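You operate a simulated robot arm through the tools that you are given. There is no shell and no other tool.

You run a simulated robot arm. Do the job below in one go: nothing can be reset, and whatever is moved stays where it is left.

## Task
Put the cream panel on the middle of the board table away on the upper shelf of the parts table. Open the blue cabinet door, take the big weight on the console end of the board table and put it away on the shelf of the blue cabinet, then shut the door. Take the seal box that says "RAM 70" from the console end of the board table and put it on the blue sheet there. Put one of the glue bottles from the console end of the board table on the labelled block. Put the 4 x 50 small box from the back half of the board table on the console end of the board table and the 4 x 40 small box on the white panel there. Pull the top right blue drawer open. Any order will do. Set down upright: big weight, glue bottle.

The check looks at the end state, three seconds after you hand in, the way a careful person would. Anything else that was tipped, shoved, dropped, spilled or broken makes it a failure. A push-on lid holds only when it is set on centred and level and pressed home; a screw cap is set on level and turned clockwise until tight. Flat cloth is picked up by pressing the open fingertips on it (5 to 10 N) and closing them slowly along it; thin cloth reads only 2 to 8 mm in the jaws.

## Robot
A 7-joint arm with a two-finger parallel gripper on a trunk, on a base that drives. Base frame: it is fixed to the floor where the robot stands at the start and does not move with it; the origin is under the middle of the robot, x ahead of it, y to its left, z up; the surface under the hand at the start is at about z = 0.91. Lengths are in m, angles in rad, forces in N, time in s.
With the tool pointing down near the work surface it reaches from about 0.1 to 0.6 m from the robot's upright axis, wherever it stands. Its first joint turns from -2.897 to 2.897 rad. Places, roughly: big weight (6x6x8 cm) [-0.2, -0.3, 0.9]; blue cabinet door [-1.2, -0.3, 0.5]; blue sheet (21x16x1 cm) [0.2, -0.2, 0.9]; console end of the board table [-0.2, -0.1, 0.9]; cream panel [0.5, 0, 1]; glue bottle [0, -0.25, 1]; labelled block [0, 0, 1]; seal box [-0.25, 0, 1]; shelf of the blue cabinet [-1.2, -0.1, 0.5]; small box [-0.5, 0.5, 1]; top right blue drawer [-3.6, -1.6, 0.6]; upper shelf of the parts table [-2.4, 2.3, 0.6]; white panel (20x15x2 cm) [-0.1, 0.4, 0.9]. Payload 1.57 kg.
The tool frame sits at the grasp point between the pads (the TCP): z along the fingers, y along the line on which they close. The tips reach 0.03 m beyond it. The gripper opens to 0.08 m. The fingers are 0.017 m wide and 0.012 m thick; the gripper's body (0.04 by 0.082 m) begins 0.08 m behind the TCP.
Orientation is that of the tool frame in the base frame, as a unit quaternion [x, y, z, w]. With the fingers straight down and closing along the base's y, the tool's x points along the base's -x, its y along +y and its z along -z.

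## Interface
- The arm moves only by the tool arm_command. Its argument "motion" is a list of rows, each an object (a shift or turn left out is 0, a gripper value left out holds the last) with "delta_pos": the shift along the base's x, y, z in units of 300 mm (1.0 is 300 mm), a list of three; "angular": the turn, a rotation vector about the base's x, y, z in units of 120 degrees (1.0 is 120 degrees), a list of three. In form: [{"delta_pos": [dx, dy, dz], "angular": [rx, ry, rz]}, ...]. A call has 1 to 20 rows; each row is the pose to reach, as a shift and turn from the pose commanded when the call began. "hand" is the finger opening in m, from 0 to 0.08, set as the call begins (left out, the last holds). A call with a number of a shift or a turn outside -1 to 1 is refused whole. A row lasts 0.2 s, in which the tool goes at most 0.05 m and 0.15 rad; a call with a longer step from one row to the next is refused whole, and so is a gripper value outside its range. A pose out of reach is approached as far as the arm can. The call stops where the force on the tool passes 40 N (or 10 N more than at its start, if that is more) or the arm is blocked; 0.2 s more then pass. The fingers move at their own pace (about 0.072 m/s each) and stop on an object; they squeeze with about 43 N. The grip force told is the motor's: it shows also when the fingers shut on nothing. Time passes only in rows, and 0.2 s behind the last, so rows that repeat a pose let the fingers close. It gives the time, the measured TCP pose, the force on the tool (base axes), the opening and the grip force at its end, in the units of the frame above (readings bear some noise), with the torque about the TCP (base axes, N m) and any sound that the robot's microphone picked up.
- Cameras (640 x 400 px; columns grow to the right, rows downward): "scene" is now at [0.2177, 0.0292, 1.5663]; the picture's right is [0.52, -0.86, 0.00], its down [-0.80, -0.48, -0.36] and it looks along [0.31, 0.19, -0.93] (base axes); focal length 214 px, centre (320, 200). "wrist" rides on the gripper at [0.072, -0.007, -0.122] in the tool frame; the picture's right is [0.09, 1.00, 0.00], its down [-0.84, 0.08, -0.54] and it looks along [-0.54, 0.05, 0.84] (tool axes); focal length 238 px, centre (320, 200). There is no depth. A picture from a camera that has moved, and an enlarged one, comes with that camera's place and axes in the base frame and with its lens.
- get_image(camera): a new picture of that camera. It takes no simulated time.
- move_column(by): slides the trunk up (or, below 0, down) by that many m; the arm and the scene camera ride with it, the base frame stays. It gives what a move gives, with no picture.
- base_move(legs): drives the robot by 1 to 6 legs, each [ahead, left, turn to the left] in m, m and rad, along the robot's own axes; the way and the turn of a leg run together, so that a leg with both is an arc; at most 1.5 m and 3.142 rad a leg. The arm and the cameras ride along, it lands a little off, and it stops where it bumps. It gives what a move gives.
- aim_head(pan, tilt): turns the head with the scene camera to pan (to the left, within 1.501 rad either way) and tilt (down, from -0.506 to 1.204), counted from straight ahead of the robot. It gives what a move gives.
- inspect(camera, box): a new picture of the part [left, top, right, bottom] of that camera's present view, enlarged. It takes no simulated time.
- hand_in(): hands the job in; it is judged then, once.

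Places have to be worked out from the pictures, the camera data and where the tool is seen. Open the gripper and draw the arm clear of the work before you hand the job in, unless the task says otherwise.

The tools are called after ">>>" as name(argument=value, ...) on one line, values as JSON. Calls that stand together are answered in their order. arm_command: Moves the arm, as the interface text tells. Its arguments: {"type":"object","properties":{"motion":{"type":"array"},"hand":{"type":"number"}},"required":["motion"]} The other tools are called the same way: move_column (by) slides the trunk up or down; base_move (legs) drives the base; aim_head (pan, tilt) turns the head that bears the scene camera; get_image (camera) takes a picture; inspect (camera, box) takes an enlarged picture of a part of a camera's view; hand_in () hands the job in.

At the start:

```text
time: 0.0
tool_pos: [-0.3787, 0.2026, 1.1564]
tool_rot: [0.0, 1.0, 0.0, 0.0]
wrist_force: [-0.1, 0.4, 0.1]
wrist_torque: [0.05, -0.02, 0.0]
grip_width: 0.0802
grip_force: 0.0
trunk travel left (down, up): [-0.825, 0.165]
robot x, y, heading: [-0.0016, 0.0008, -0.001]
head pan, tilt: [0.543, 1.201]
```

scene: 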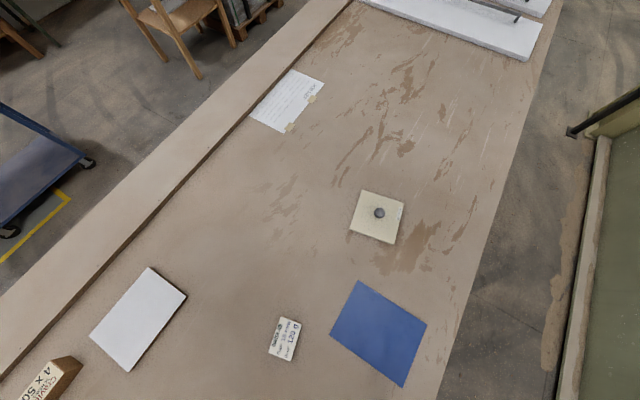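
wrist: 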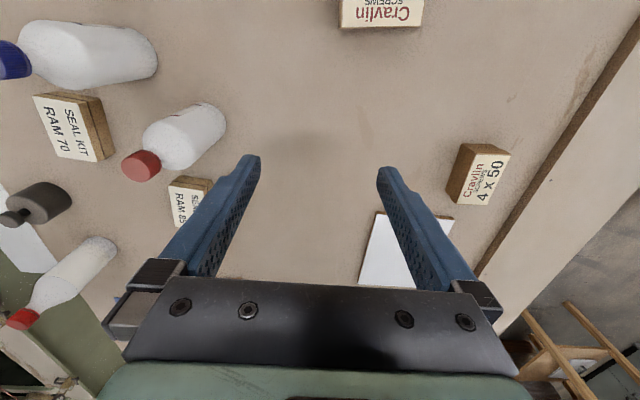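

I start by looking around to understand the layout; the first picture shows the cream panel with a knob near (0.47, -0.02), and the wrist view shows bottles and seal boxes. I aim the head in different directions first.

>>> aim_head(pan=0.0, tilt=0.5)

>>> get_image(camera="scene")

>>> aim_head(pan=1.5, tilt=0.8)

>>> get_image(camera="scene")

>>> aim_head(pan=-1.5, tilt=0.8)

>>> get_image(camera="scene")

```text
time: 1.1
tool_pos: [-0.3778, 0.2038, 1.156]
tool_rot: [0.0, 1.0, 0.0, 0.0]
wrist_force: [-0.5, 0.4, 0.3]
wrist_torque: [0.04, 0.0, 0.0]
grip_width: 0.0803
grip_force: 0.1
trunk travel left (down, up): [-0.825, 0.165]
robot x, y, heading: [-0.0042, -0.0034, -0.003]
head pan, tilt: [0.0, 0.499]
```

```text
taken
camera scene: at [0.2609, 0.0004, 1.6199], right [0.0, -1.0, 0.0], down [-0.48, 0.0, -0.88], along [0.88, 0.0, -0.48], focal length 214 px, centre (320, 200)
```

scene: 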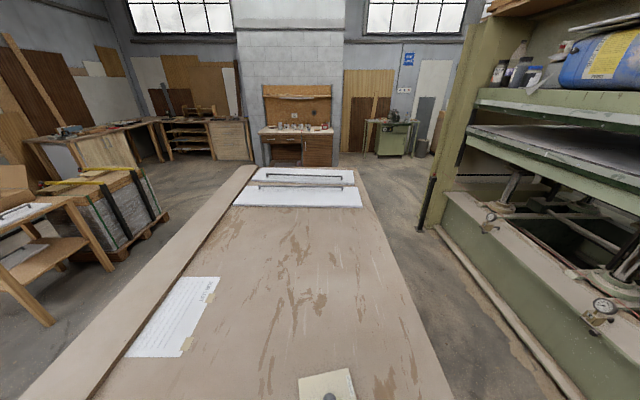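

```text
time: 2.7
tool_pos: [-0.3786, 0.2029, 1.1561]
tool_rot: [0.0, 1.0, 0.001, 0.0]
wrist_force: [0.6, 0.0, 0.0]
wrist_torque: [0.02, 0.0, -0.04]
grip_width: 0.08
grip_force: 0.0
trunk travel left (down, up): [-0.825, 0.165]
robot x, y, heading: [0.0034, -0.0004, 0.001]
head pan, tilt: [1.499, 0.799]
```

```text
taken
camera scene: at [0.1757, 0.0808, 1.594], right [1.0, -0.07, 0.0], down [-0.05, -0.71, -0.7], along [0.05, 0.7, -0.72], focal length 214 px, centre (320, 200)
```

scene: 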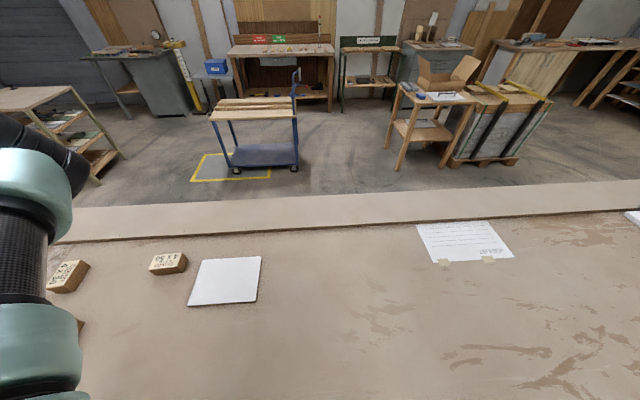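

```text
time: 5.3
tool_pos: [-0.3794, 0.2036, 1.1556]
tool_rot: [0.0, 1.0, 0.0, 0.001]
wrist_force: [-0.2, -0.7, 0.7]
wrist_torque: [0.03, -0.01, 0.02]
grip_width: 0.0802
grip_force: 0.1
trunk travel left (down, up): [-0.825, 0.165]
robot x, y, heading: [-0.0002, -0.0017, -0.0]
head pan, tilt: [-1.499, 0.799]
```

```text
taken
camera scene: at [0.1757, -0.0802, 1.594], right [-1.0, -0.07, 0.0], down [-0.05, 0.72, -0.7], along [0.05, -0.7, -0.72], focal length 214 px, centre (320, 200)
```

scene: 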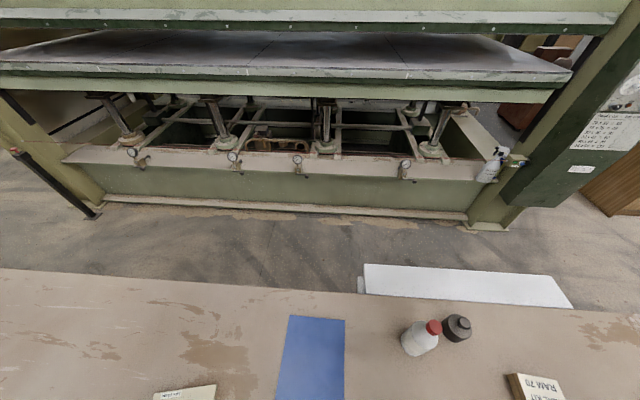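

The robot appears to be able to stand over the table (the arm works all round its axis). I raise the trunk for clearance and take a wrist picture, then turn the base to look behind.

>>> move_column(by=0.16)

>>> get_image(camera="wrist")

>>> aim_head(pan=0.0, tilt=1.2)

>>> get_image(camera="scene")

>>> aim_head(pan=0.0, tilt=-0.5)

>>> get_image(camera="scene")

```text
time: 7.1
tool_pos: [-0.3787, 0.2031, 1.3159]
tool_rot: [0.0, 1.0, -0.001, 0.0]
wrist_force: [0.2, -0.6, 0.1]
wrist_torque: [0.02, 0.02, 0.04]
grip_width: 0.08
grip_force: 0.0
trunk travel left (down, up): [-0.985, 0.005]
robot x, y, heading: [0.0001, 0.0023, -0.001]
head pan, tilt: [-1.499, 0.799]
```

```text
taken
camera wrist: at [-0.4507, 0.1966, 1.439], right [-0.09, 1.0, 0.0], down [0.84, 0.08, 0.54], along [0.54, 0.05, -0.84], focal length 238 px, centre (320, 200)
```

wrist: 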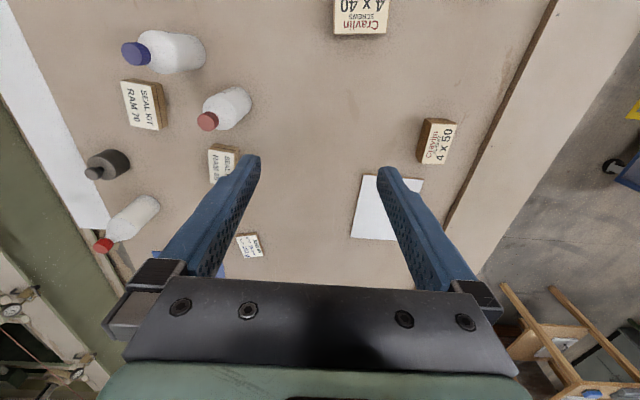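

```text
time: 8.7
tool_pos: [-0.3786, 0.2033, 1.3169]
tool_rot: [0.0, 1.0, 0.001, 0.0]
wrist_force: [0.2, 0.7, 0.3]
wrist_torque: [-0.02, 0.0, -0.03]
grip_width: 0.08
grip_force: 0.0
trunk travel left (down, up): [-0.985, 0.005]
robot x, y, heading: [-0.0007, 0.0012, -0.003]
head pan, tilt: [0.0, 1.201]
```

```text
taken
camera scene: at [0.2258, 0.0002, 1.7263], right [0.0, -1.0, 0.0], down [-0.93, 0.0, -0.36], along [0.36, 0.0, -0.93], focal length 214 px, centre (320, 200)
```

scene: 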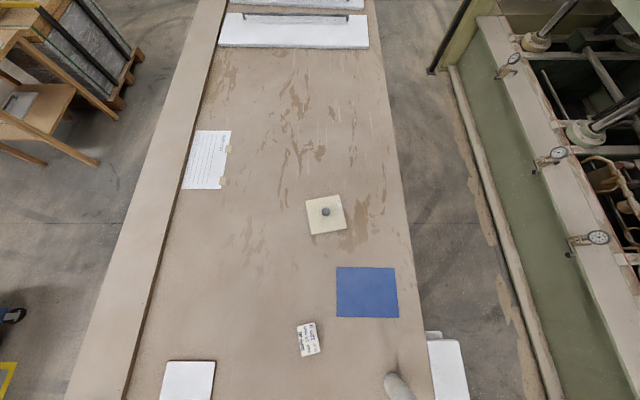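

```text
time: 10.4
tool_pos: [-0.3789, 0.2037, 1.3162]
tool_rot: [0.0, 1.0, 0.0, 0.0]
wrist_force: [-0.2, -0.1, 0.2]
wrist_torque: [0.02, -0.02, 0.04]
grip_width: 0.0798
grip_force: 0.1
trunk travel left (down, up): [-0.985, 0.005]
robot x, y, heading: [0.0012, -0.0001, -0.001]
head pan, tilt: [0.0, -0.499]
```

```text
taken
camera scene: at [0.237, 0.0003, 1.8661], right [0.0, -1.0, 0.0], down [0.48, 0.0, -0.88], along [0.88, 0.0, 0.48], focal length 214 px, centre (320, 200)
```

scene: 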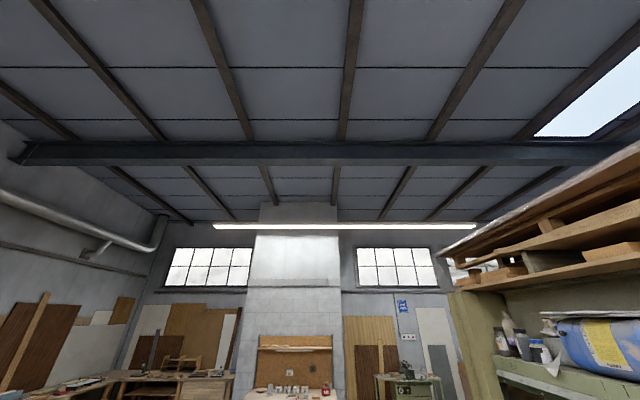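

The table around the robot is open, with no column visible below. I turn the base by about 180° (the hand is at z 1.32, well above the bottles) to see the cabinet side.

>>> base_move(legs=[[0, 0, 1.57]])

>>> aim_head(pan=1.5, tilt=0.5)

>>> get_image(camera="scene")

>>> aim_head(pan=0.7, tilt=0.5)

>>> get_image(camera="scene")

```text
time: 14.6
tool_pos: [-0.2086, -0.3754, 1.3162]
tool_rot: [-0.701, 0.713, 0.0, 0.0]
wrist_force: [0.2, -0.3, 0.6]
wrist_torque: [-0.02, 0.03, 0.01]
grip_width: 0.0799
grip_force: 0.1
trunk travel left (down, up): [-0.985, 0.005]
robot x, y, heading: [0.0008, 0.0008, 1.557]
head pan, tilt: [0.0, -0.499]
```

```text
time: 16.2
tool_pos: [-0.2081, -0.3761, 1.316]
tool_rot: [-0.701, 0.713, 0.0, -0.001]
wrist_force: [0.0, 0.2, -0.1]
wrist_torque: [0.0, 0.0, 0.04]
grip_width: 0.0798
grip_force: 0.1
trunk travel left (down, up): [-0.985, 0.005]
robot x, y, heading: [0.0009, -0.0003, 1.559]
head pan, tilt: [1.499, 0.499]
```

```text
taken
camera scene: at [-0.0882, 0.1782, 1.78], right [0.09, 1.0, 0.0], down [0.48, -0.04, -0.88], along [-0.87, 0.08, -0.48], focal length 214 px, centre (320, 200)
```

scene: 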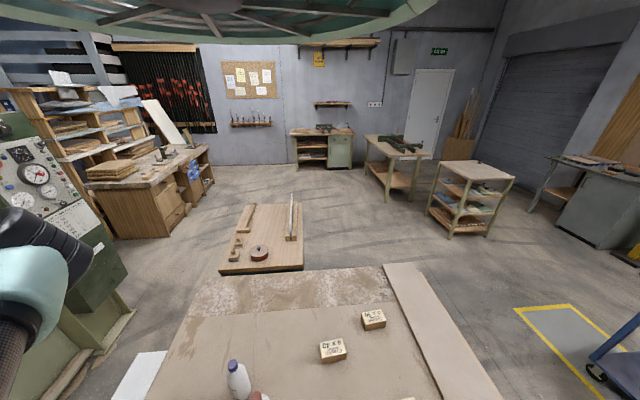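

```text
time: 17.4
tool_pos: [-0.2079, -0.3745, 1.3172]
tool_rot: [-0.702, 0.713, 0.0, 0.0]
wrist_force: [-0.6, -0.2, 0.4]
wrist_torque: [0.02, 0.01, -0.01]
grip_width: 0.0798
grip_force: 0.1
trunk travel left (down, up): [-0.985, 0.005]
robot x, y, heading: [0.0006, -0.0028, 1.556]
head pan, tilt: [0.7, 0.499]
```

```text
taken
camera scene: at [-0.0552, 0.2407, 1.78], right [0.77, 0.63, 0.0], down [0.3, -0.37, -0.88], along [-0.56, 0.68, -0.48], focal length 214 px, centre (320, 200)
```

scene: 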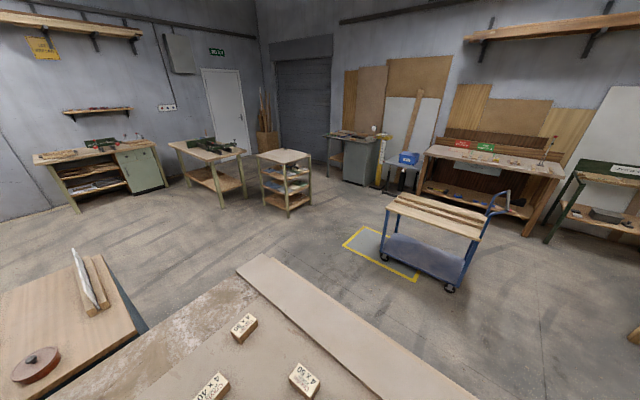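

The robot hangs from above, the blue cabinet is at the table's end, and the parts table is beyond it. Next I look closely at the console end items with the scene and wrist cameras.

>>> aim_head(pan=1.5, tilt=1.2)

>>> get_image(camera="scene")

>>> get_image(camera="wrist")

>>> inspect(camera="wrist", box=[0, 0, 320, 200])

>>> inspect(camera="wrist", box=[320, 0, 640, 200])

```text
time: 18.5
tool_pos: [-0.2091, -0.3759, 1.3156]
tool_rot: [-0.702, 0.712, 0.0, 0.0]
wrist_force: [0.0, 0.4, 0.2]
wrist_torque: [0.03, -0.01, 0.0]
grip_width: 0.0802
grip_force: 0.0
trunk travel left (down, up): [-0.985, 0.005]
robot x, y, heading: [0.0004, -0.0053, 1.548]
head pan, tilt: [1.499, 1.201]
```

```text
taken
camera scene: at [-0.0534, 0.1752, 1.7263], right [0.09, 1.0, 0.0], down [0.93, -0.08, -0.36], along [-0.36, 0.03, -0.93], focal length 214 px, centre (320, 200)
```

scene: 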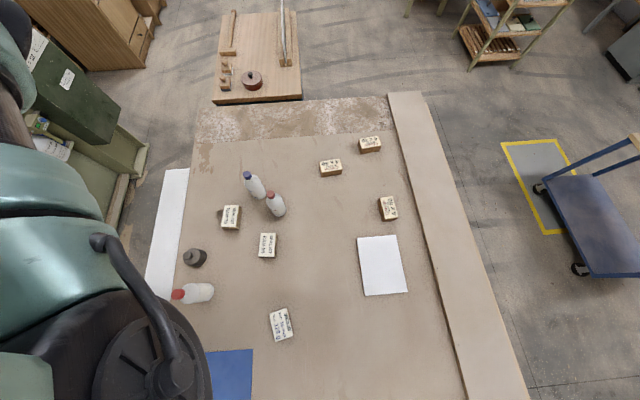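

```text
taken
camera wrist: at [-0.2033, -0.4473, 1.439], right [-1.0, -0.08, 0.0], down [-0.06, 0.84, 0.54], along [-0.04, 0.54, -0.84], focal length 238 px, centre (320, 200)
```

wrist: 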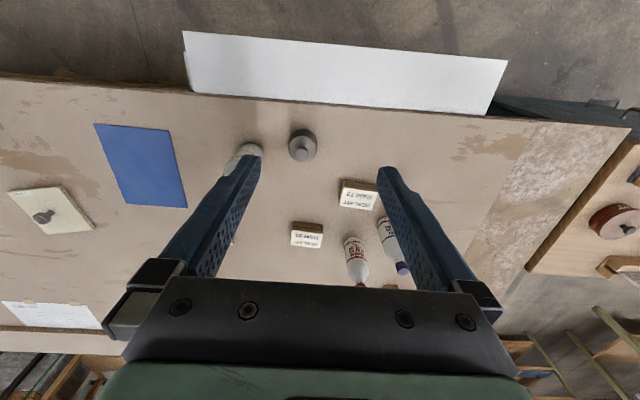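

```text
2.00 times, centred on (160, 100) of wrist
camera zoom: at [-0.2033, -0.4473, 1.439], right [-1.0, -0.08, 0.0], down [-0.06, 0.84, 0.54], along [-0.04, 0.54, -0.84], focal length 477 px, centre (640, 400)
```

zoom: 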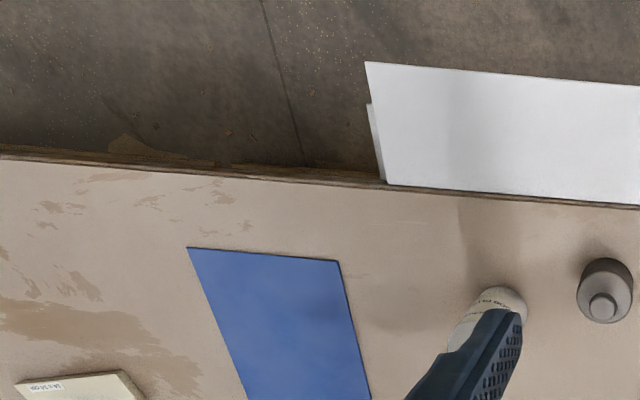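

```text
2.00 times, centred on (480, 100) of wrist
camera zoom: at [-0.2033, -0.4473, 1.439], right [-1.0, -0.08, 0.0], down [-0.06, 0.84, 0.54], along [-0.04, 0.54, -0.84], focal length 477 px, centre (0, 400)
```

zoom: 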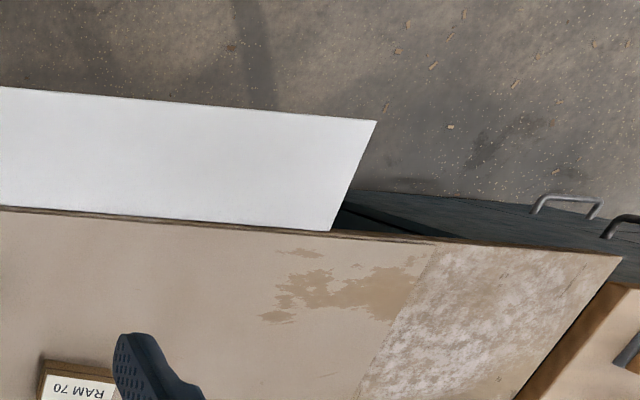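

I inspect the bottles' and boxes' labels more closely, in both views.

>>> inspect(camera="wrist", box=[280, 170, 440, 290])

>>> inspect(camera="scene", box=[140, 140, 300, 240])

>>> inspect(camera="scene", box=[300, 120, 430, 220])

>>> inspect(camera="scene", box=[160, 240, 320, 360])

```text
3.33 times, centred on (360, 230) of wrist
camera zoom: at [-0.2033, -0.4473, 1.439], right [-1.0, -0.08, 0.0], down [-0.06, 0.84, 0.54], along [-0.04, 0.54, -0.84], focal length 794 px, centre (187, 100)
```

zoom: 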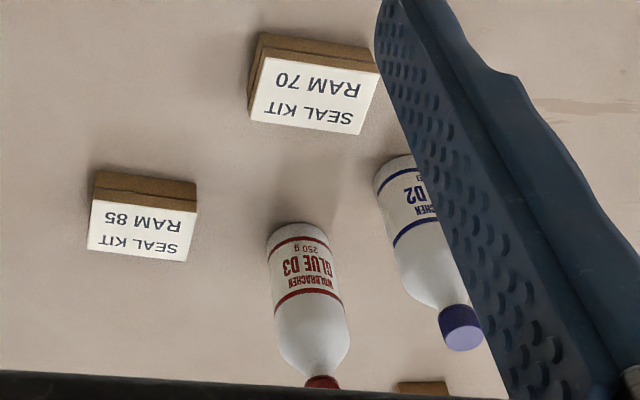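

```text
4.00 times, centred on (220, 190) of scene
camera zoom: at [-0.0534, 0.1752, 1.7263], right [0.09, 1.0, 0.0], down [0.93, -0.08, -0.36], along [-0.36, 0.03, -0.93], focal length 858 px, centre (720, 240)
```

zoom: 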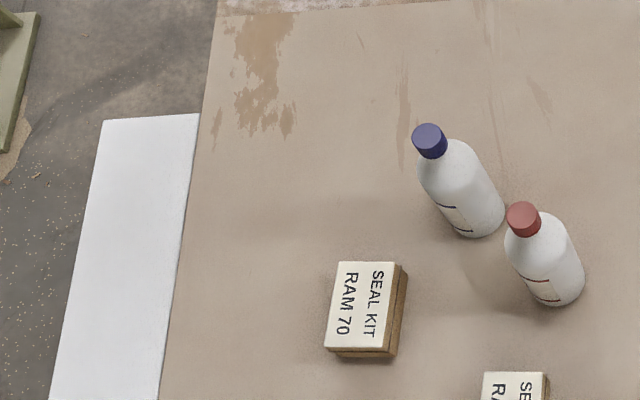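

```text
4.00 times, centred on (365, 170) of scene
camera zoom: at [-0.0534, 0.1752, 1.7263], right [0.09, 1.0, 0.0], down [0.93, -0.08, -0.36], along [-0.36, 0.03, -0.93], focal length 858 px, centre (140, 320)
```

zoom: 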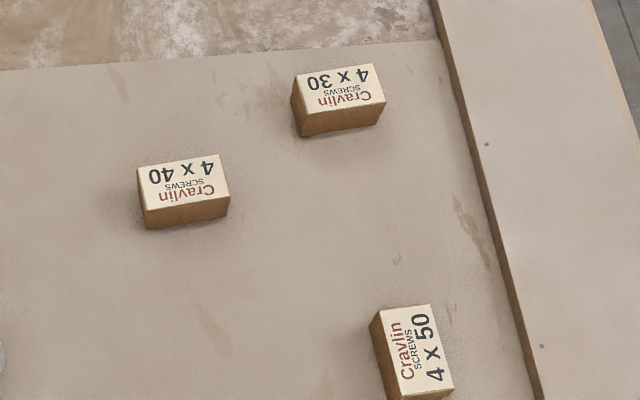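

```text
3.33 times, centred on (240, 300) of scene
camera zoom: at [-0.0534, 0.1752, 1.7263], right [0.09, 1.0, 0.0], down [0.93, -0.08, -0.36], along [-0.36, 0.03, -0.93], focal length 715 px, centre (587, -133)
```

zoom: 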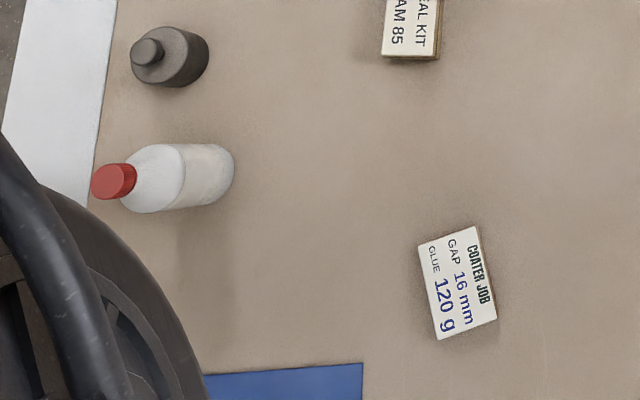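

The labels are clear: RAM 70 box, 4 x 40, 4 x 50 and 4 x 30 boxes, the "COATER JOB" labelled block and glue bottles D2/D3. Before moving anything I scout the parts table.

>>> base_move(legs=[[0, 1.3, 0], [1.2, 0, 0], [0, 0, 0.8]])

>>> aim_head(pan=0.0, tilt=0.8)

>>> get_image(camera="scene")

>>> aim_head(pan=1.5, tilt=0.7)

>>> get_image(camera="scene")

```text
time: 20.9
tool_pos: [-0.4574, -0.3729, 1.3145]
tool_rot: [-0.703, 0.711, -0.002, 0.001]
wrist_force: [-0.2, -0.3, -0.7]
wrist_torque: [0.0, -0.09, -0.03]
grip_width: 0.08
grip_force: 0.0
trunk travel left (down, up): [-0.985, 0.005]
robot x, y, heading: [-0.2405, 0.0062, 1.557]
head pan, tilt: [1.499, 1.201]
stopped in leg 1: the robot was blocked; the commanded pose is now the measured one
```

```text
time: 22.5
tool_pos: [-0.4516, -0.3719, 1.3158]
tool_rot: [-0.703, 0.712, 0.0, -0.001]
wrist_force: [-0.4, -0.6, 0.2]
wrist_torque: [0.0, -0.01, 0.0]
grip_width: 0.08
grip_force: 0.1
trunk travel left (down, up): [-0.985, 0.005]
robot x, y, heading: [-0.2435, 0.0051, 1.557]
head pan, tilt: [0.0, 0.799]
```

```text
taken
camera scene: at [-0.2412, 0.2559, 1.754], right [1.0, -0.01, 0.0], down [-0.01, -0.72, -0.7], along [0.01, 0.7, -0.72], focal length 214 px, centre (320, 200)
```

scene: 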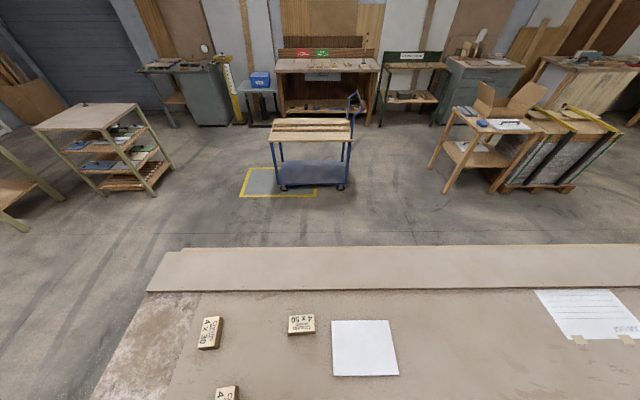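

```text
time: 24.1
tool_pos: [-0.4506, -0.3714, 1.3168]
tool_rot: [-0.703, 0.712, 0.0, -0.001]
wrist_force: [0.6, 0.5, -0.8]
wrist_torque: [0.02, -0.02, 0.01]
grip_width: 0.0799
grip_force: 0.0
trunk travel left (down, up): [-0.985, 0.005]
robot x, y, heading: [-0.2451, 0.0076, 1.554]
head pan, tilt: [1.499, 0.7]
```

```text
taken
camera scene: at [-0.3265, 0.1824, 1.7622], right [0.08, 1.0, 0.0], down [0.64, -0.05, -0.76], along [-0.76, 0.06, -0.64], focal length 214 px, centre (320, 200)
```

scene: 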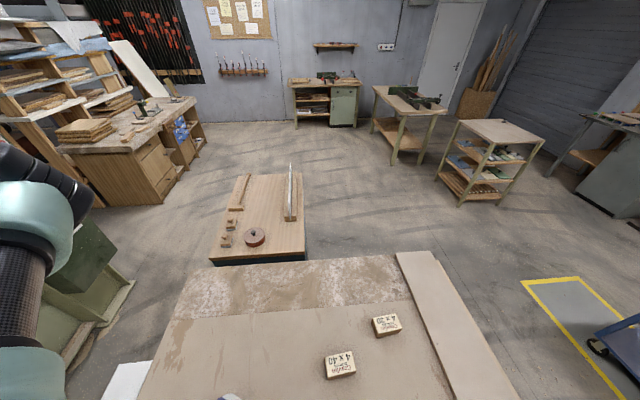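

The drive was blocked after 0.24 m, perhaps the arm against the press console. I look at the surroundings at arm height.

>>> aim_head(pan=1.5, tilt=0.0)

>>> get_image(camera="scene")

>>> aim_head(pan=1.5, tilt=-0.5)

>>> get_image(camera="scene")

>>> get_image(camera="wrist")

```text
time: 25.2
tool_pos: [-0.4505, -0.3716, 1.3171]
tool_rot: [-0.703, 0.712, 0.001, -0.001]
wrist_force: [0.3, -0.3, 0.2]
wrist_torque: [-0.01, -0.01, -0.02]
grip_width: 0.0803
grip_force: 0.1
trunk travel left (down, up): [-0.985, 0.005]
robot x, y, heading: [-0.2417, 0.0041, 1.559]
head pan, tilt: [1.499, 0.0]
```

```text
taken
camera scene: at [-0.3316, 0.1828, 1.826], right [0.08, 1.0, 0.0], down [0.0, 0.0, -1.0], along [-1.0, 0.08, 0.0], focal length 214 px, centre (320, 200)
```

scene: 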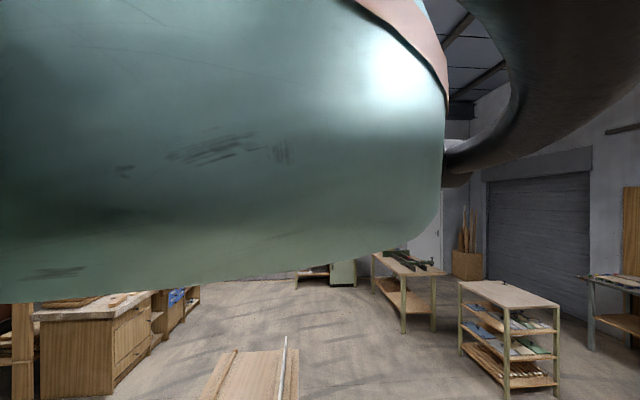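

```text
time: 26.1
tool_pos: [-0.4513, -0.371, 1.3155]
tool_rot: [-0.703, 0.712, 0.0, -0.001]
wrist_force: [-0.8, 0.1, 0.3]
wrist_torque: [-0.01, 0.02, -0.06]
grip_width: 0.0802
grip_force: 0.1
trunk travel left (down, up): [-0.985, 0.005]
robot x, y, heading: [-0.2431, 0.0024, 1.563]
head pan, tilt: [1.499, -0.499]
```

```text
taken
camera scene: at [-0.3088, 0.1809, 1.8661], right [0.08, 1.0, 0.0], down [-0.48, 0.04, -0.88], along [-0.88, 0.07, 0.48], focal length 214 px, centre (320, 200)
```

scene: 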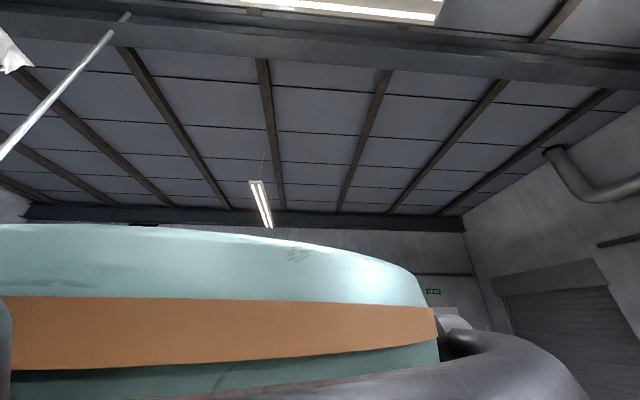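

```text
taken
camera wrist: at [-0.4456, -0.4432, 1.4393], right [-1.0, -0.08, 0.0], down [-0.07, 0.84, 0.54], along [-0.04, 0.54, -0.84], focal length 238 px, centre (320, 200)
```

wrist: 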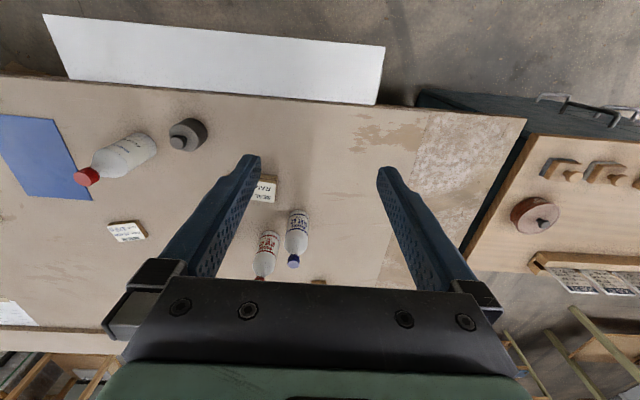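

The arm (hand plus elbow) is on the press/console side, which likely blocked the drive. I turn back to heading 0, putting the arm over the table on the far side, and then reverse toward -x.

>>> base_move(legs=[[0, 0, -1.57], [-0.5, 0, 0]])

>>> aim_head(pan=-1.5, tilt=0.3)

>>> get_image(camera="scene")

>>> get_image(camera="wrist")

```text
time: 30.9
tool_pos: [-0.6224, 0.2223, 1.3162]
tool_rot: [0.013, 1.0, 0.002, 0.0]
wrist_force: [-0.2, -0.1, 0.5]
wrist_torque: [0.02, -0.01, 0.02]
grip_width: 0.0795
grip_force: 0.1
trunk travel left (down, up): [-0.985, 0.005]
robot x, y, heading: [-0.2482, 0.0075, -0.024]
head pan, tilt: [1.499, -0.499]
stopped in leg 2: the robot was blocked; the commanded pose is now the measured one
```

```text
time: 33.5
tool_pos: [-0.6214, 0.2202, 1.3154]
tool_rot: [0.014, 1.0, 0.001, -0.001]
wrist_force: [-0.4, -0.7, 0.8]
wrist_torque: [0.0, -0.02, 0.01]
grip_width: 0.0803
grip_force: 0.1
trunk travel left (down, up): [-0.985, 0.005]
robot x, y, heading: [-0.2457, 0.0081, -0.026]
head pan, tilt: [-1.499, 0.3]
```

```text
taken
camera scene: at [-0.0735, -0.0897, 1.7984], right [-1.0, -0.05, 0.0], down [-0.01, 0.3, -0.96], along [0.04, -0.95, -0.3], focal length 214 px, centre (320, 200)
```

scene: 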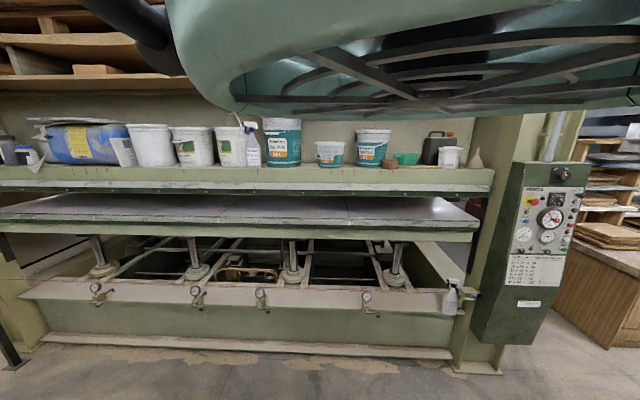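

```text
taken
camera wrist: at [-0.6931, 0.2162, 1.4392], right [-0.07, 1.0, 0.0], down [0.84, 0.05, 0.54], along [0.54, 0.04, -0.84], focal length 238 px, centre (320, 200)
```

wrist: 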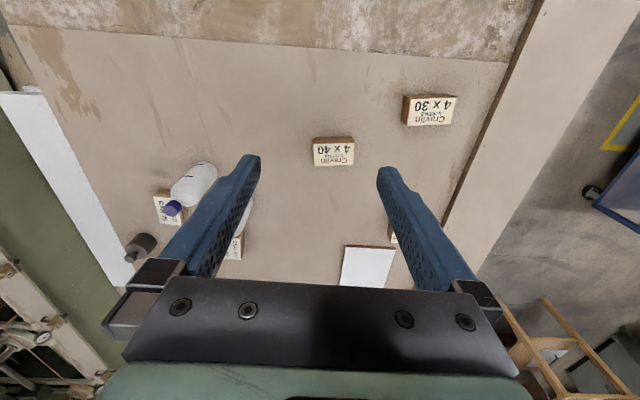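

Still blocked at x ≈ -0.245, so the obstacle is not the press console. I look up on both sides to see the robot's own body and what it may be touching.

>>> aim_head(pan=-1.5, tilt=-0.5)

>>> get_image(camera="scene")

>>> aim_head(pan=1.5, tilt=-0.3)

>>> get_image(camera="scene")

>>> aim_head(pan=1.5, tilt=0.5)

>>> get_image(camera="scene")

```text
time: 34.6
tool_pos: [-0.6212, 0.2208, 1.3163]
tool_rot: [0.015, 1.0, -0.001, 0.0]
wrist_force: [0.3, 0.4, 0.4]
wrist_torque: [0.01, 0.03, 0.02]
grip_width: 0.0801
grip_force: 0.2
trunk travel left (down, up): [-0.985, 0.005]
robot x, y, heading: [-0.2453, 0.0092, -0.022]
head pan, tilt: [-1.499, -0.499]
```

```text
taken
camera scene: at [-0.0747, -0.0635, 1.8661], right [-1.0, -0.05, 0.0], down [0.02, -0.48, -0.88], along [0.04, -0.88, 0.48], focal length 214 px, centre (320, 200)
```

scene: 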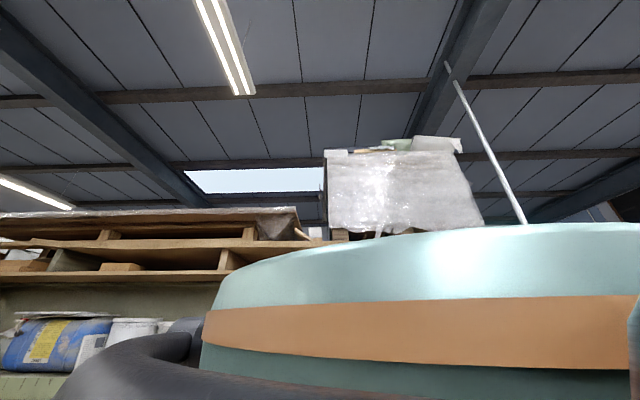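

```text
time: 37.2
tool_pos: [-0.6212, 0.2207, 1.3156]
tool_rot: [0.014, 1.0, 0.001, 0.0]
wrist_force: [1.1, 0.2, -0.2]
wrist_torque: [0.04, -0.02, -0.01]
grip_width: 0.08
grip_force: 0.1
trunk travel left (down, up): [-0.985, 0.005]
robot x, y, heading: [-0.2488, 0.0037, -0.03]
head pan, tilt: [1.499, -0.3]
```

```text
taken
camera scene: at [-0.07, 0.0818, 1.8516], right [1.0, -0.1, 0.0], down [0.03, 0.29, -0.96], along [0.09, 0.95, 0.3], focal length 214 px, centre (320, 200)
```

scene: 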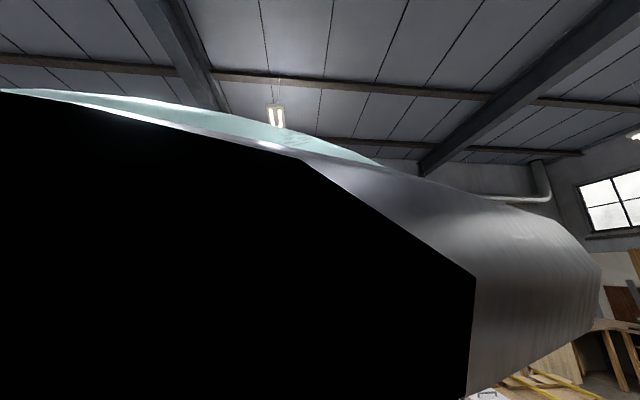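

```text
time: 38.4
tool_pos: [-0.6215, 0.2208, 1.3167]
tool_rot: [0.014, 1.0, 0.0, 0.0]
wrist_force: [0.9, 0.5, 0.3]
wrist_torque: [0.0, -0.01, 0.0]
grip_width: 0.08
grip_force: 0.0
trunk travel left (down, up): [-0.985, 0.005]
robot x, y, heading: [-0.2488, 0.0116, -0.027]
head pan, tilt: [1.499, 0.499]
```

```text
taken
camera scene: at [-0.0689, 0.0942, 1.78], right [1.0, -0.1, 0.0], down [-0.05, -0.48, -0.88], along [0.09, 0.87, -0.48], focal length 214 px, centre (320, 200)
```

scene: 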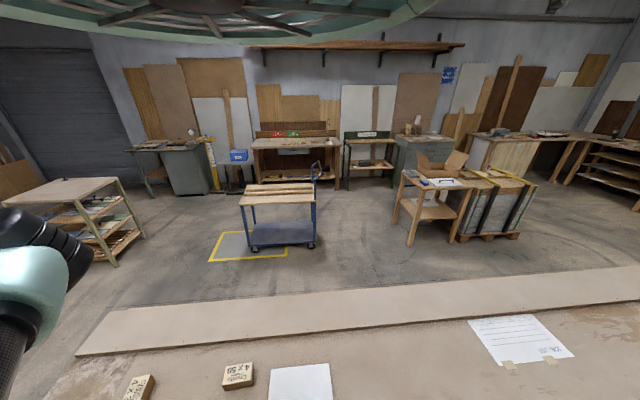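

The hull of the robot is a disc around the head; nothing obvious blocks -x. I probe another direction: drive left (+y) off the table area.

>>> base_move(legs=[[0, 0.6, 0]])

```text
time: 41.7
tool_pos: [-0.5982, 0.7393, 1.3161]
tool_rot: [0.014, 1.0, 0.0, 0.0]
wrist_force: [-0.4, 0.2, 0.2]
wrist_torque: [0.04, -0.02, 0.0]
grip_width: 0.0799
grip_force: 0.1
trunk travel left (down, up): [-0.985, 0.005]
robot x, y, heading: [-0.2276, 0.5272, -0.024]
head pan, tilt: [1.499, 0.499]
stopped in leg 1: the robot was blocked; the commanded pose is now the measured one
```

Blocked again at y ≈ 0.53. I probe whether -x is free from here, to map the obstacle.

>>> base_move(legs=[[-0.5, 0, 0]])

>>> aim_head(pan=0.8, tilt=1.2)

>>> get_image(camera="scene")

>>> get_image(camera="wrist")

```text
time: 42.5
tool_pos: [-0.5979, 0.7404, 1.3177]
tool_rot: [0.015, 1.0, 0.0, -0.001]
wrist_force: [-0.3, -0.8, -0.7]
wrist_torque: [0.01, -0.01, -0.02]
grip_width: 0.08
grip_force: 0.0
trunk travel left (down, up): [-0.985, 0.005]
robot x, y, heading: [-0.2273, 0.5242, -0.029]
head pan, tilt: [1.499, 0.499]
stopped in leg 1: the robot was blocked; the commanded pose is now the measured one
```

```text
time: 43.6
tool_pos: [-0.5987, 0.7408, 1.316]
tool_rot: [0.016, 1.0, -0.001, -0.001]
wrist_force: [0.1, -0.4, -0.1]
wrist_torque: [-0.01, 0.0, 0.03]
grip_width: 0.0801
grip_force: 0.2
trunk travel left (down, up): [-0.985, 0.005]
robot x, y, heading: [-0.224, 0.5273, -0.032]
head pan, tilt: [0.799, 1.201]
```

```text
taken
camera scene: at [-0.0157, 0.5603, 1.7263], right [0.69, -0.72, 0.0], down [-0.67, -0.65, -0.36], along [0.26, 0.25, -0.93], focal length 214 px, centre (320, 200)
```

scene: 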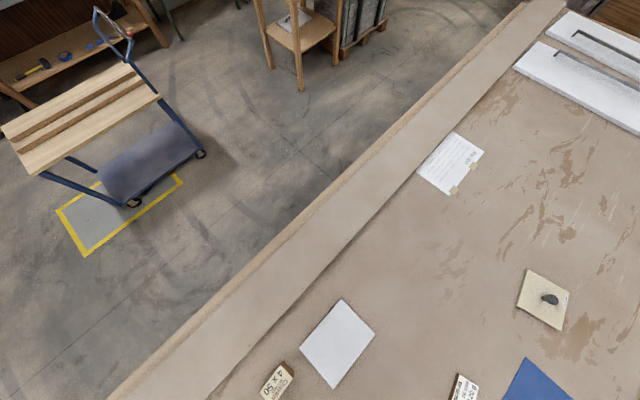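

```text
taken
camera wrist: at [-0.6705, 0.7364, 1.439], right [-0.06, 1.0, 0.0], down [0.84, 0.05, 0.54], along [0.54, 0.03, -0.84], focal length 238 px, centre (320, 200)
```

wrist: 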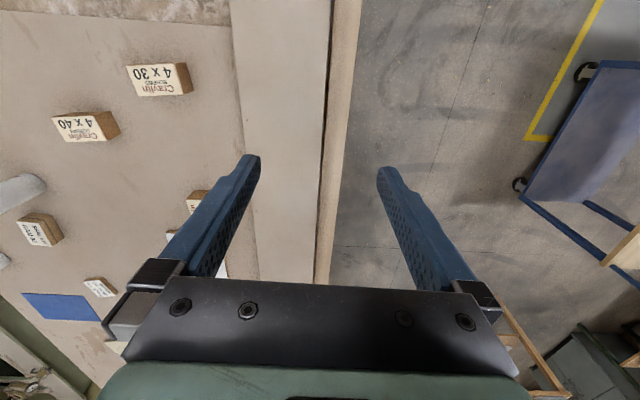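

Both -x and +y are blocked here. I test whether the trunk height matters: lower it back by 0.16 and try -x again.

>>> move_column(by=-0.16)

>>> base_move(legs=[[-0.3, 0, 0]])

```text
time: 45.4
tool_pos: [-0.5987, 0.7408, 1.1554]
tool_rot: [0.016, 1.0, -0.001, -0.001]
wrist_force: [-0.1, 0.8, 0.1]
wrist_torque: [0.0, 0.01, 0.04]
grip_width: 0.08
grip_force: 0.0
trunk travel left (down, up): [-0.825, 0.165]
robot x, y, heading: [-0.2269, 0.5244, -0.03]
head pan, tilt: [0.799, 1.201]
```

```text
time: 46.1
tool_pos: [-0.5988, 0.7405, 1.1553]
tool_rot: [0.016, 1.0, 0.0, 0.0]
wrist_force: [0.9, 0.0, -0.3]
wrist_torque: [0.02, 0.02, 0.02]
grip_width: 0.0798
grip_force: 0.1
trunk travel left (down, up): [-0.825, 0.165]
robot x, y, heading: [-0.228, 0.5264, -0.033]
head pan, tilt: [0.799, 1.201]
stopped in leg 1: the robot was blocked; the commanded pose is now the measured one
```

Trunk height makes no difference. I move ahead a bit and try +y from there.

>>> base_move(legs=[[0.5, 0, 0], [0, 0.5, 0]])

>>> aim_head(pan=1.5, tilt=1.2)

>>> get_image(camera="scene")

```text
time: 51.6
tool_pos: [-0.0801, 1.2218, 1.1556]
tool_rot: [0.016, 1.0, 0.0, -0.001]
wrist_force: [-0.2, -0.1, 0.9]
wrist_torque: [-0.04, 0.0, -0.04]
grip_width: 0.0799
grip_force: 0.0
trunk travel left (down, up): [-0.825, 0.165]
robot x, y, heading: [0.2899, 1.006, -0.036]
head pan, tilt: [0.799, 1.201]
```

```text
time: 52.7
tool_pos: [-0.0808, 1.2227, 1.157]
tool_rot: [0.017, 1.0, 0.0, -0.001]
wrist_force: [0.7, -1.1, -0.5]
wrist_torque: [-0.02, -0.01, 0.0]
grip_width: 0.0799
grip_force: 0.0
trunk travel left (down, up): [-0.825, 0.165]
robot x, y, heading: [0.2917, 1.0092, -0.032]
head pan, tilt: [1.499, 1.201]
```

```text
taken
camera scene: at [0.467, 1.0572, 1.5663], right [0.99, -0.11, 0.0], down [-0.1, -0.93, -0.36], along [0.04, 0.36, -0.93], focal length 214 px, centre (320, 200)
```

scene: 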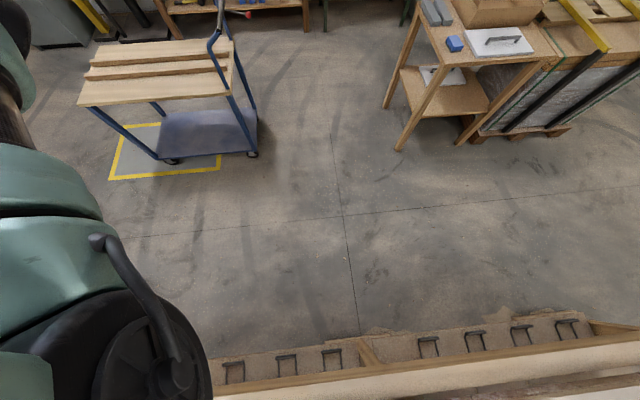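

The robot could leave the table on the +y side at x≈0.29 (the floor-level base was probably meeting the table's legs). Now I turn toward the parts table and drive along the free aisle.

>>> move_column(by=0.16)

>>> base_move(legs=[[0, 0, 3.1], [1.3, 0, 0], [0, 0, -0.8]])

>>> aim_head(pan=0.0, tilt=0.7)

>>> get_image(camera="scene")

```text
time: 54.5
tool_pos: [-0.08, 1.2221, 1.3167]
tool_rot: [0.017, 1.0, 0.001, -0.001]
wrist_force: [0.1, 0.5, 0.2]
wrist_torque: [-0.01, 0.0, -0.02]
grip_width: 0.0802
grip_force: 0.1
trunk travel left (down, up): [-0.985, 0.005]
robot x, y, heading: [0.2916, 1.0097, -0.034]
head pan, tilt: [1.499, 1.201]
```

```text
time: 70.3
tool_pos: [-0.9166, 0.7039, 1.3152]
tool_rot: [0.905, -0.426, 0.001, 0.0]
wrist_force: [0.0, 0.2, -0.1]
wrist_torque: [0.01, 0.02, -0.04]
grip_width: 0.0801
grip_force: 0.0
trunk travel left (down, up): [-0.985, 0.005]
robot x, y, heading: [-0.9998, 1.1252, 2.264]
head pan, tilt: [1.499, 1.201]
```

```text
time: 71.9
tool_pos: [-0.9184, 0.7042, 1.316]
tool_rot: [0.905, -0.425, 0.001, 0.0]
wrist_force: [-0.7, 0.3, 0.1]
wrist_torque: [-0.01, -0.01, -0.01]
grip_width: 0.0798
grip_force: 0.1
trunk travel left (down, up): [-0.985, 0.005]
robot x, y, heading: [-1.0006, 1.1246, 2.261]
head pan, tilt: [0.0, 0.7]
```

```text
taken
camera scene: at [-1.1649, 1.3222, 1.7622], right [0.77, 0.64, 0.0], down [0.41, -0.5, -0.76], along [-0.49, 0.59, -0.64], focal length 214 px, centre (320, 200)
```

scene: 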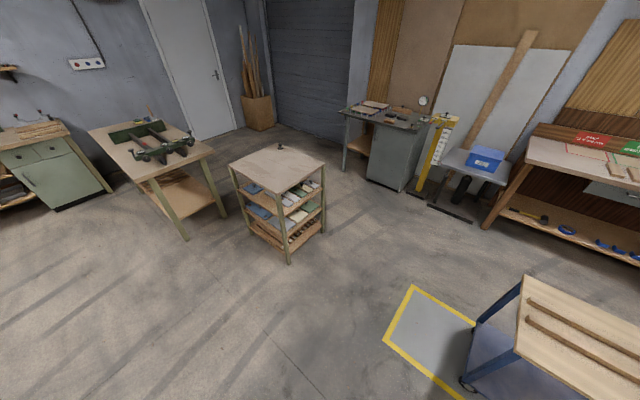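

I inspect the parts table closely.

>>> inspect(camera="scene", box=[210, 130, 350, 270])

>>> base_move(legs=[[0.6, 0, 0]])

>>> aim_head(pan=0.15, tilt=0.9)

>>> get_image(camera="scene")

```text
2.86 times, centred on (280, 200) of scene
camera zoom: at [-1.1649, 1.3222, 1.7622], right [0.77, 0.64, 0.0], down [0.41, -0.5, -0.76], along [-0.49, 0.59, -0.64], focal length 613 px, centre (434, 200)
```

zoom: 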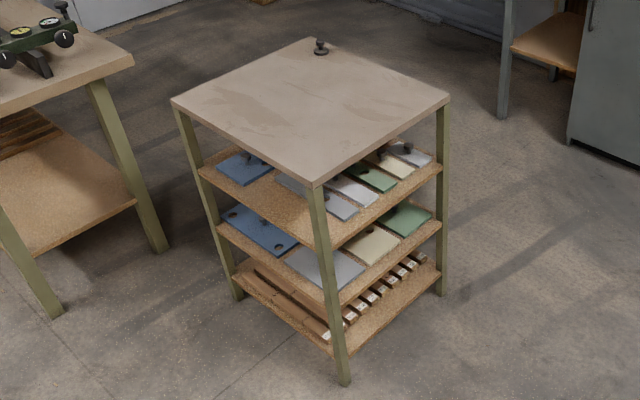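

```text
time: 75.3
tool_pos: [-1.2955, 1.1608, 1.315]
tool_rot: [0.905, -0.425, 0.0, 0.001]
wrist_force: [-0.5, -0.5, 0.0]
wrist_torque: [0.0, -0.02, -0.01]
grip_width: 0.0802
grip_force: 0.1
trunk travel left (down, up): [-0.985, 0.005]
robot x, y, heading: [-1.3841, 1.5842, 2.265]
head pan, tilt: [0.0, 0.7]
```

```text
time: 76.0
tool_pos: [-1.2938, 1.1608, 1.3155]
tool_rot: [0.905, -0.425, 0.001, 0.0]
wrist_force: [-0.7, -0.3, 1.0]
wrist_torque: [-0.01, 0.0, 0.0]
grip_width: 0.08
grip_force: 0.1
trunk travel left (down, up): [-0.985, 0.005]
robot x, y, heading: [-1.3818, 1.5821, 2.268]
head pan, tilt: [0.15, 0.901]
```

```text
taken
camera scene: at [-1.5463, 1.7643, 1.7461], right [0.67, 0.75, 0.0], down [0.58, -0.52, -0.62], along [-0.46, 0.41, -0.78], focal length 214 px, centre (320, 200)
```

scene: 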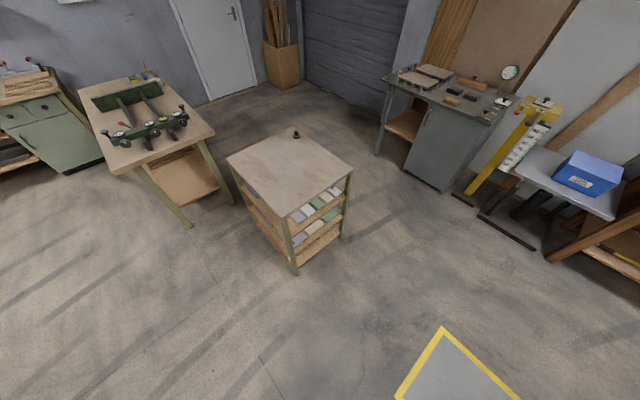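

I lower the trunk to look under the table top at the upper shelf from the side (the arm hangs over free floor here).

>>> move_column(by=-0.8)

>>> aim_head(pan=0.15, tilt=0.35)

>>> get_image(camera="scene")

>>> inspect(camera="scene", box=[200, 100, 400, 250])

```text
refused: -0.8 is not a number from -0.4 to 0.4
```

```text
time: 77.0
tool_pos: [-1.2936, 1.1619, 1.3157]
tool_rot: [0.905, -0.425, 0.001, 0.0]
wrist_force: [0.3, 0.3, -0.3]
wrist_torque: [0.01, 0.01, -0.01]
grip_width: 0.0799
grip_force: 0.1
trunk travel left (down, up): [-0.985, 0.005]
robot x, y, heading: [-1.3813, 1.5774, 2.263]
head pan, tilt: [0.15, 0.351]
```

```text
taken
camera scene: at [-1.5591, 1.7756, 1.7936], right [0.67, 0.75, 0.0], down [0.26, -0.23, -0.94], along [-0.7, 0.62, -0.34], focal length 214 px, centre (320, 200)
```

scene: 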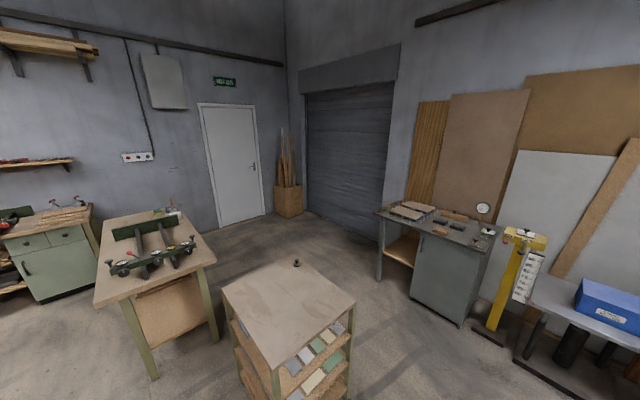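

```text
2.67 times, centred on (300, 175) of scene
camera zoom: at [-1.5591, 1.7756, 1.7936], right [0.67, 0.75, 0.0], down [0.26, -0.23, -0.94], along [-0.7, 0.62, -0.34], focal length 572 px, centre (373, 267)
```

zoom: 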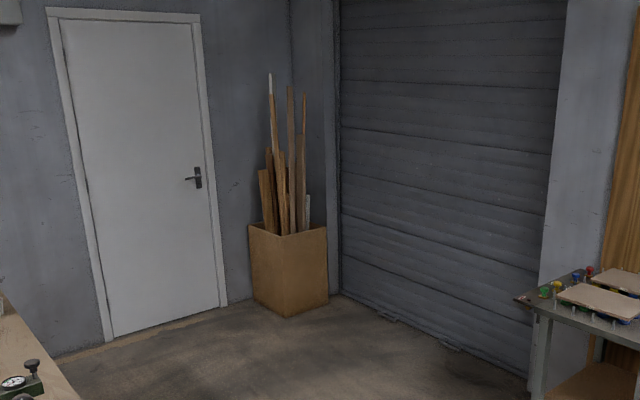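

I lower the trunk in two steps and then look again.

>>> move_column(by=-0.4)

>>> move_column(by=-0.4)

>>> aim_head(pan=0.15, tilt=0.35)

>>> get_image(camera="scene")

>>> inspect(camera="scene", box=[200, 120, 400, 260])

```text
time: 80.8
tool_pos: [-1.2934, 1.1613, 0.9143]
tool_rot: [0.905, -0.425, 0.001, 0.001]
wrist_force: [0.5, 1.1, -0.3]
wrist_torque: [0.04, -0.03, 0.02]
grip_width: 0.0799
grip_force: 0.1
trunk travel left (down, up): [-0.585, 0.405]
robot x, y, heading: [-1.381, 1.5803, 2.262]
head pan, tilt: [0.15, 0.351]
```

```text
time: 84.6
tool_pos: [-1.2945, 1.1607, 0.516]
tool_rot: [0.905, -0.425, 0.001, 0.0]
wrist_force: [-0.1, 0.4, 0.9]
wrist_torque: [-0.01, -0.04, 0.02]
grip_width: 0.0799
grip_force: 0.0
trunk travel left (down, up): [-0.185, 0.805]
robot x, y, heading: [-1.3831, 1.5807, 2.269]
head pan, tilt: [0.15, 0.351]
```

```text
time: 85.2
tool_pos: [-1.2945, 1.1609, 0.5162]
tool_rot: [0.906, -0.423, 0.001, 0.0]
wrist_force: [0.2, -0.5, -0.5]
wrist_torque: [-0.06, 0.01, 0.0]
grip_width: 0.0799
grip_force: 0.0
trunk travel left (down, up): [-0.185, 0.805]
robot x, y, heading: [-1.3793, 1.5787, 2.268]
head pan, tilt: [0.15, 0.351]
```

```text
taken
camera scene: at [-1.5591, 1.7756, 0.9937], right [0.67, 0.75, 0.0], down [0.26, -0.23, -0.94], along [-0.7, 0.62, -0.34], focal length 214 px, centre (320, 200)
```

scene: 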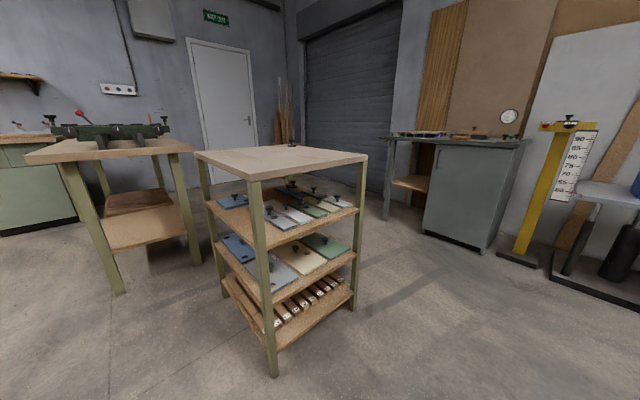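

```text
2.86 times, centred on (300, 190) of scene
camera zoom: at [-1.5591, 1.7756, 0.9937], right [0.67, 0.75, 0.0], down [0.26, -0.23, -0.94], along [-0.7, 0.62, -0.34], focal length 613 px, centre (377, 229)
```

zoom: 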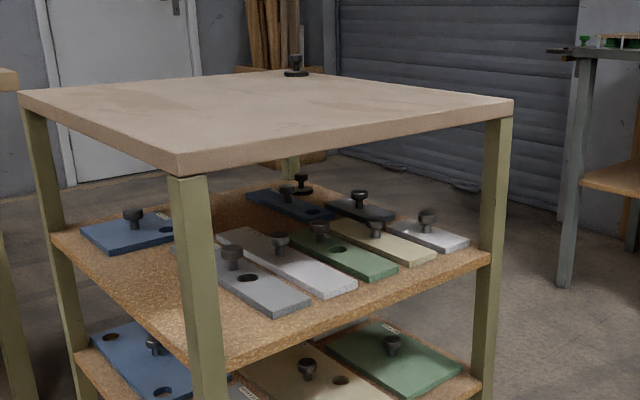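

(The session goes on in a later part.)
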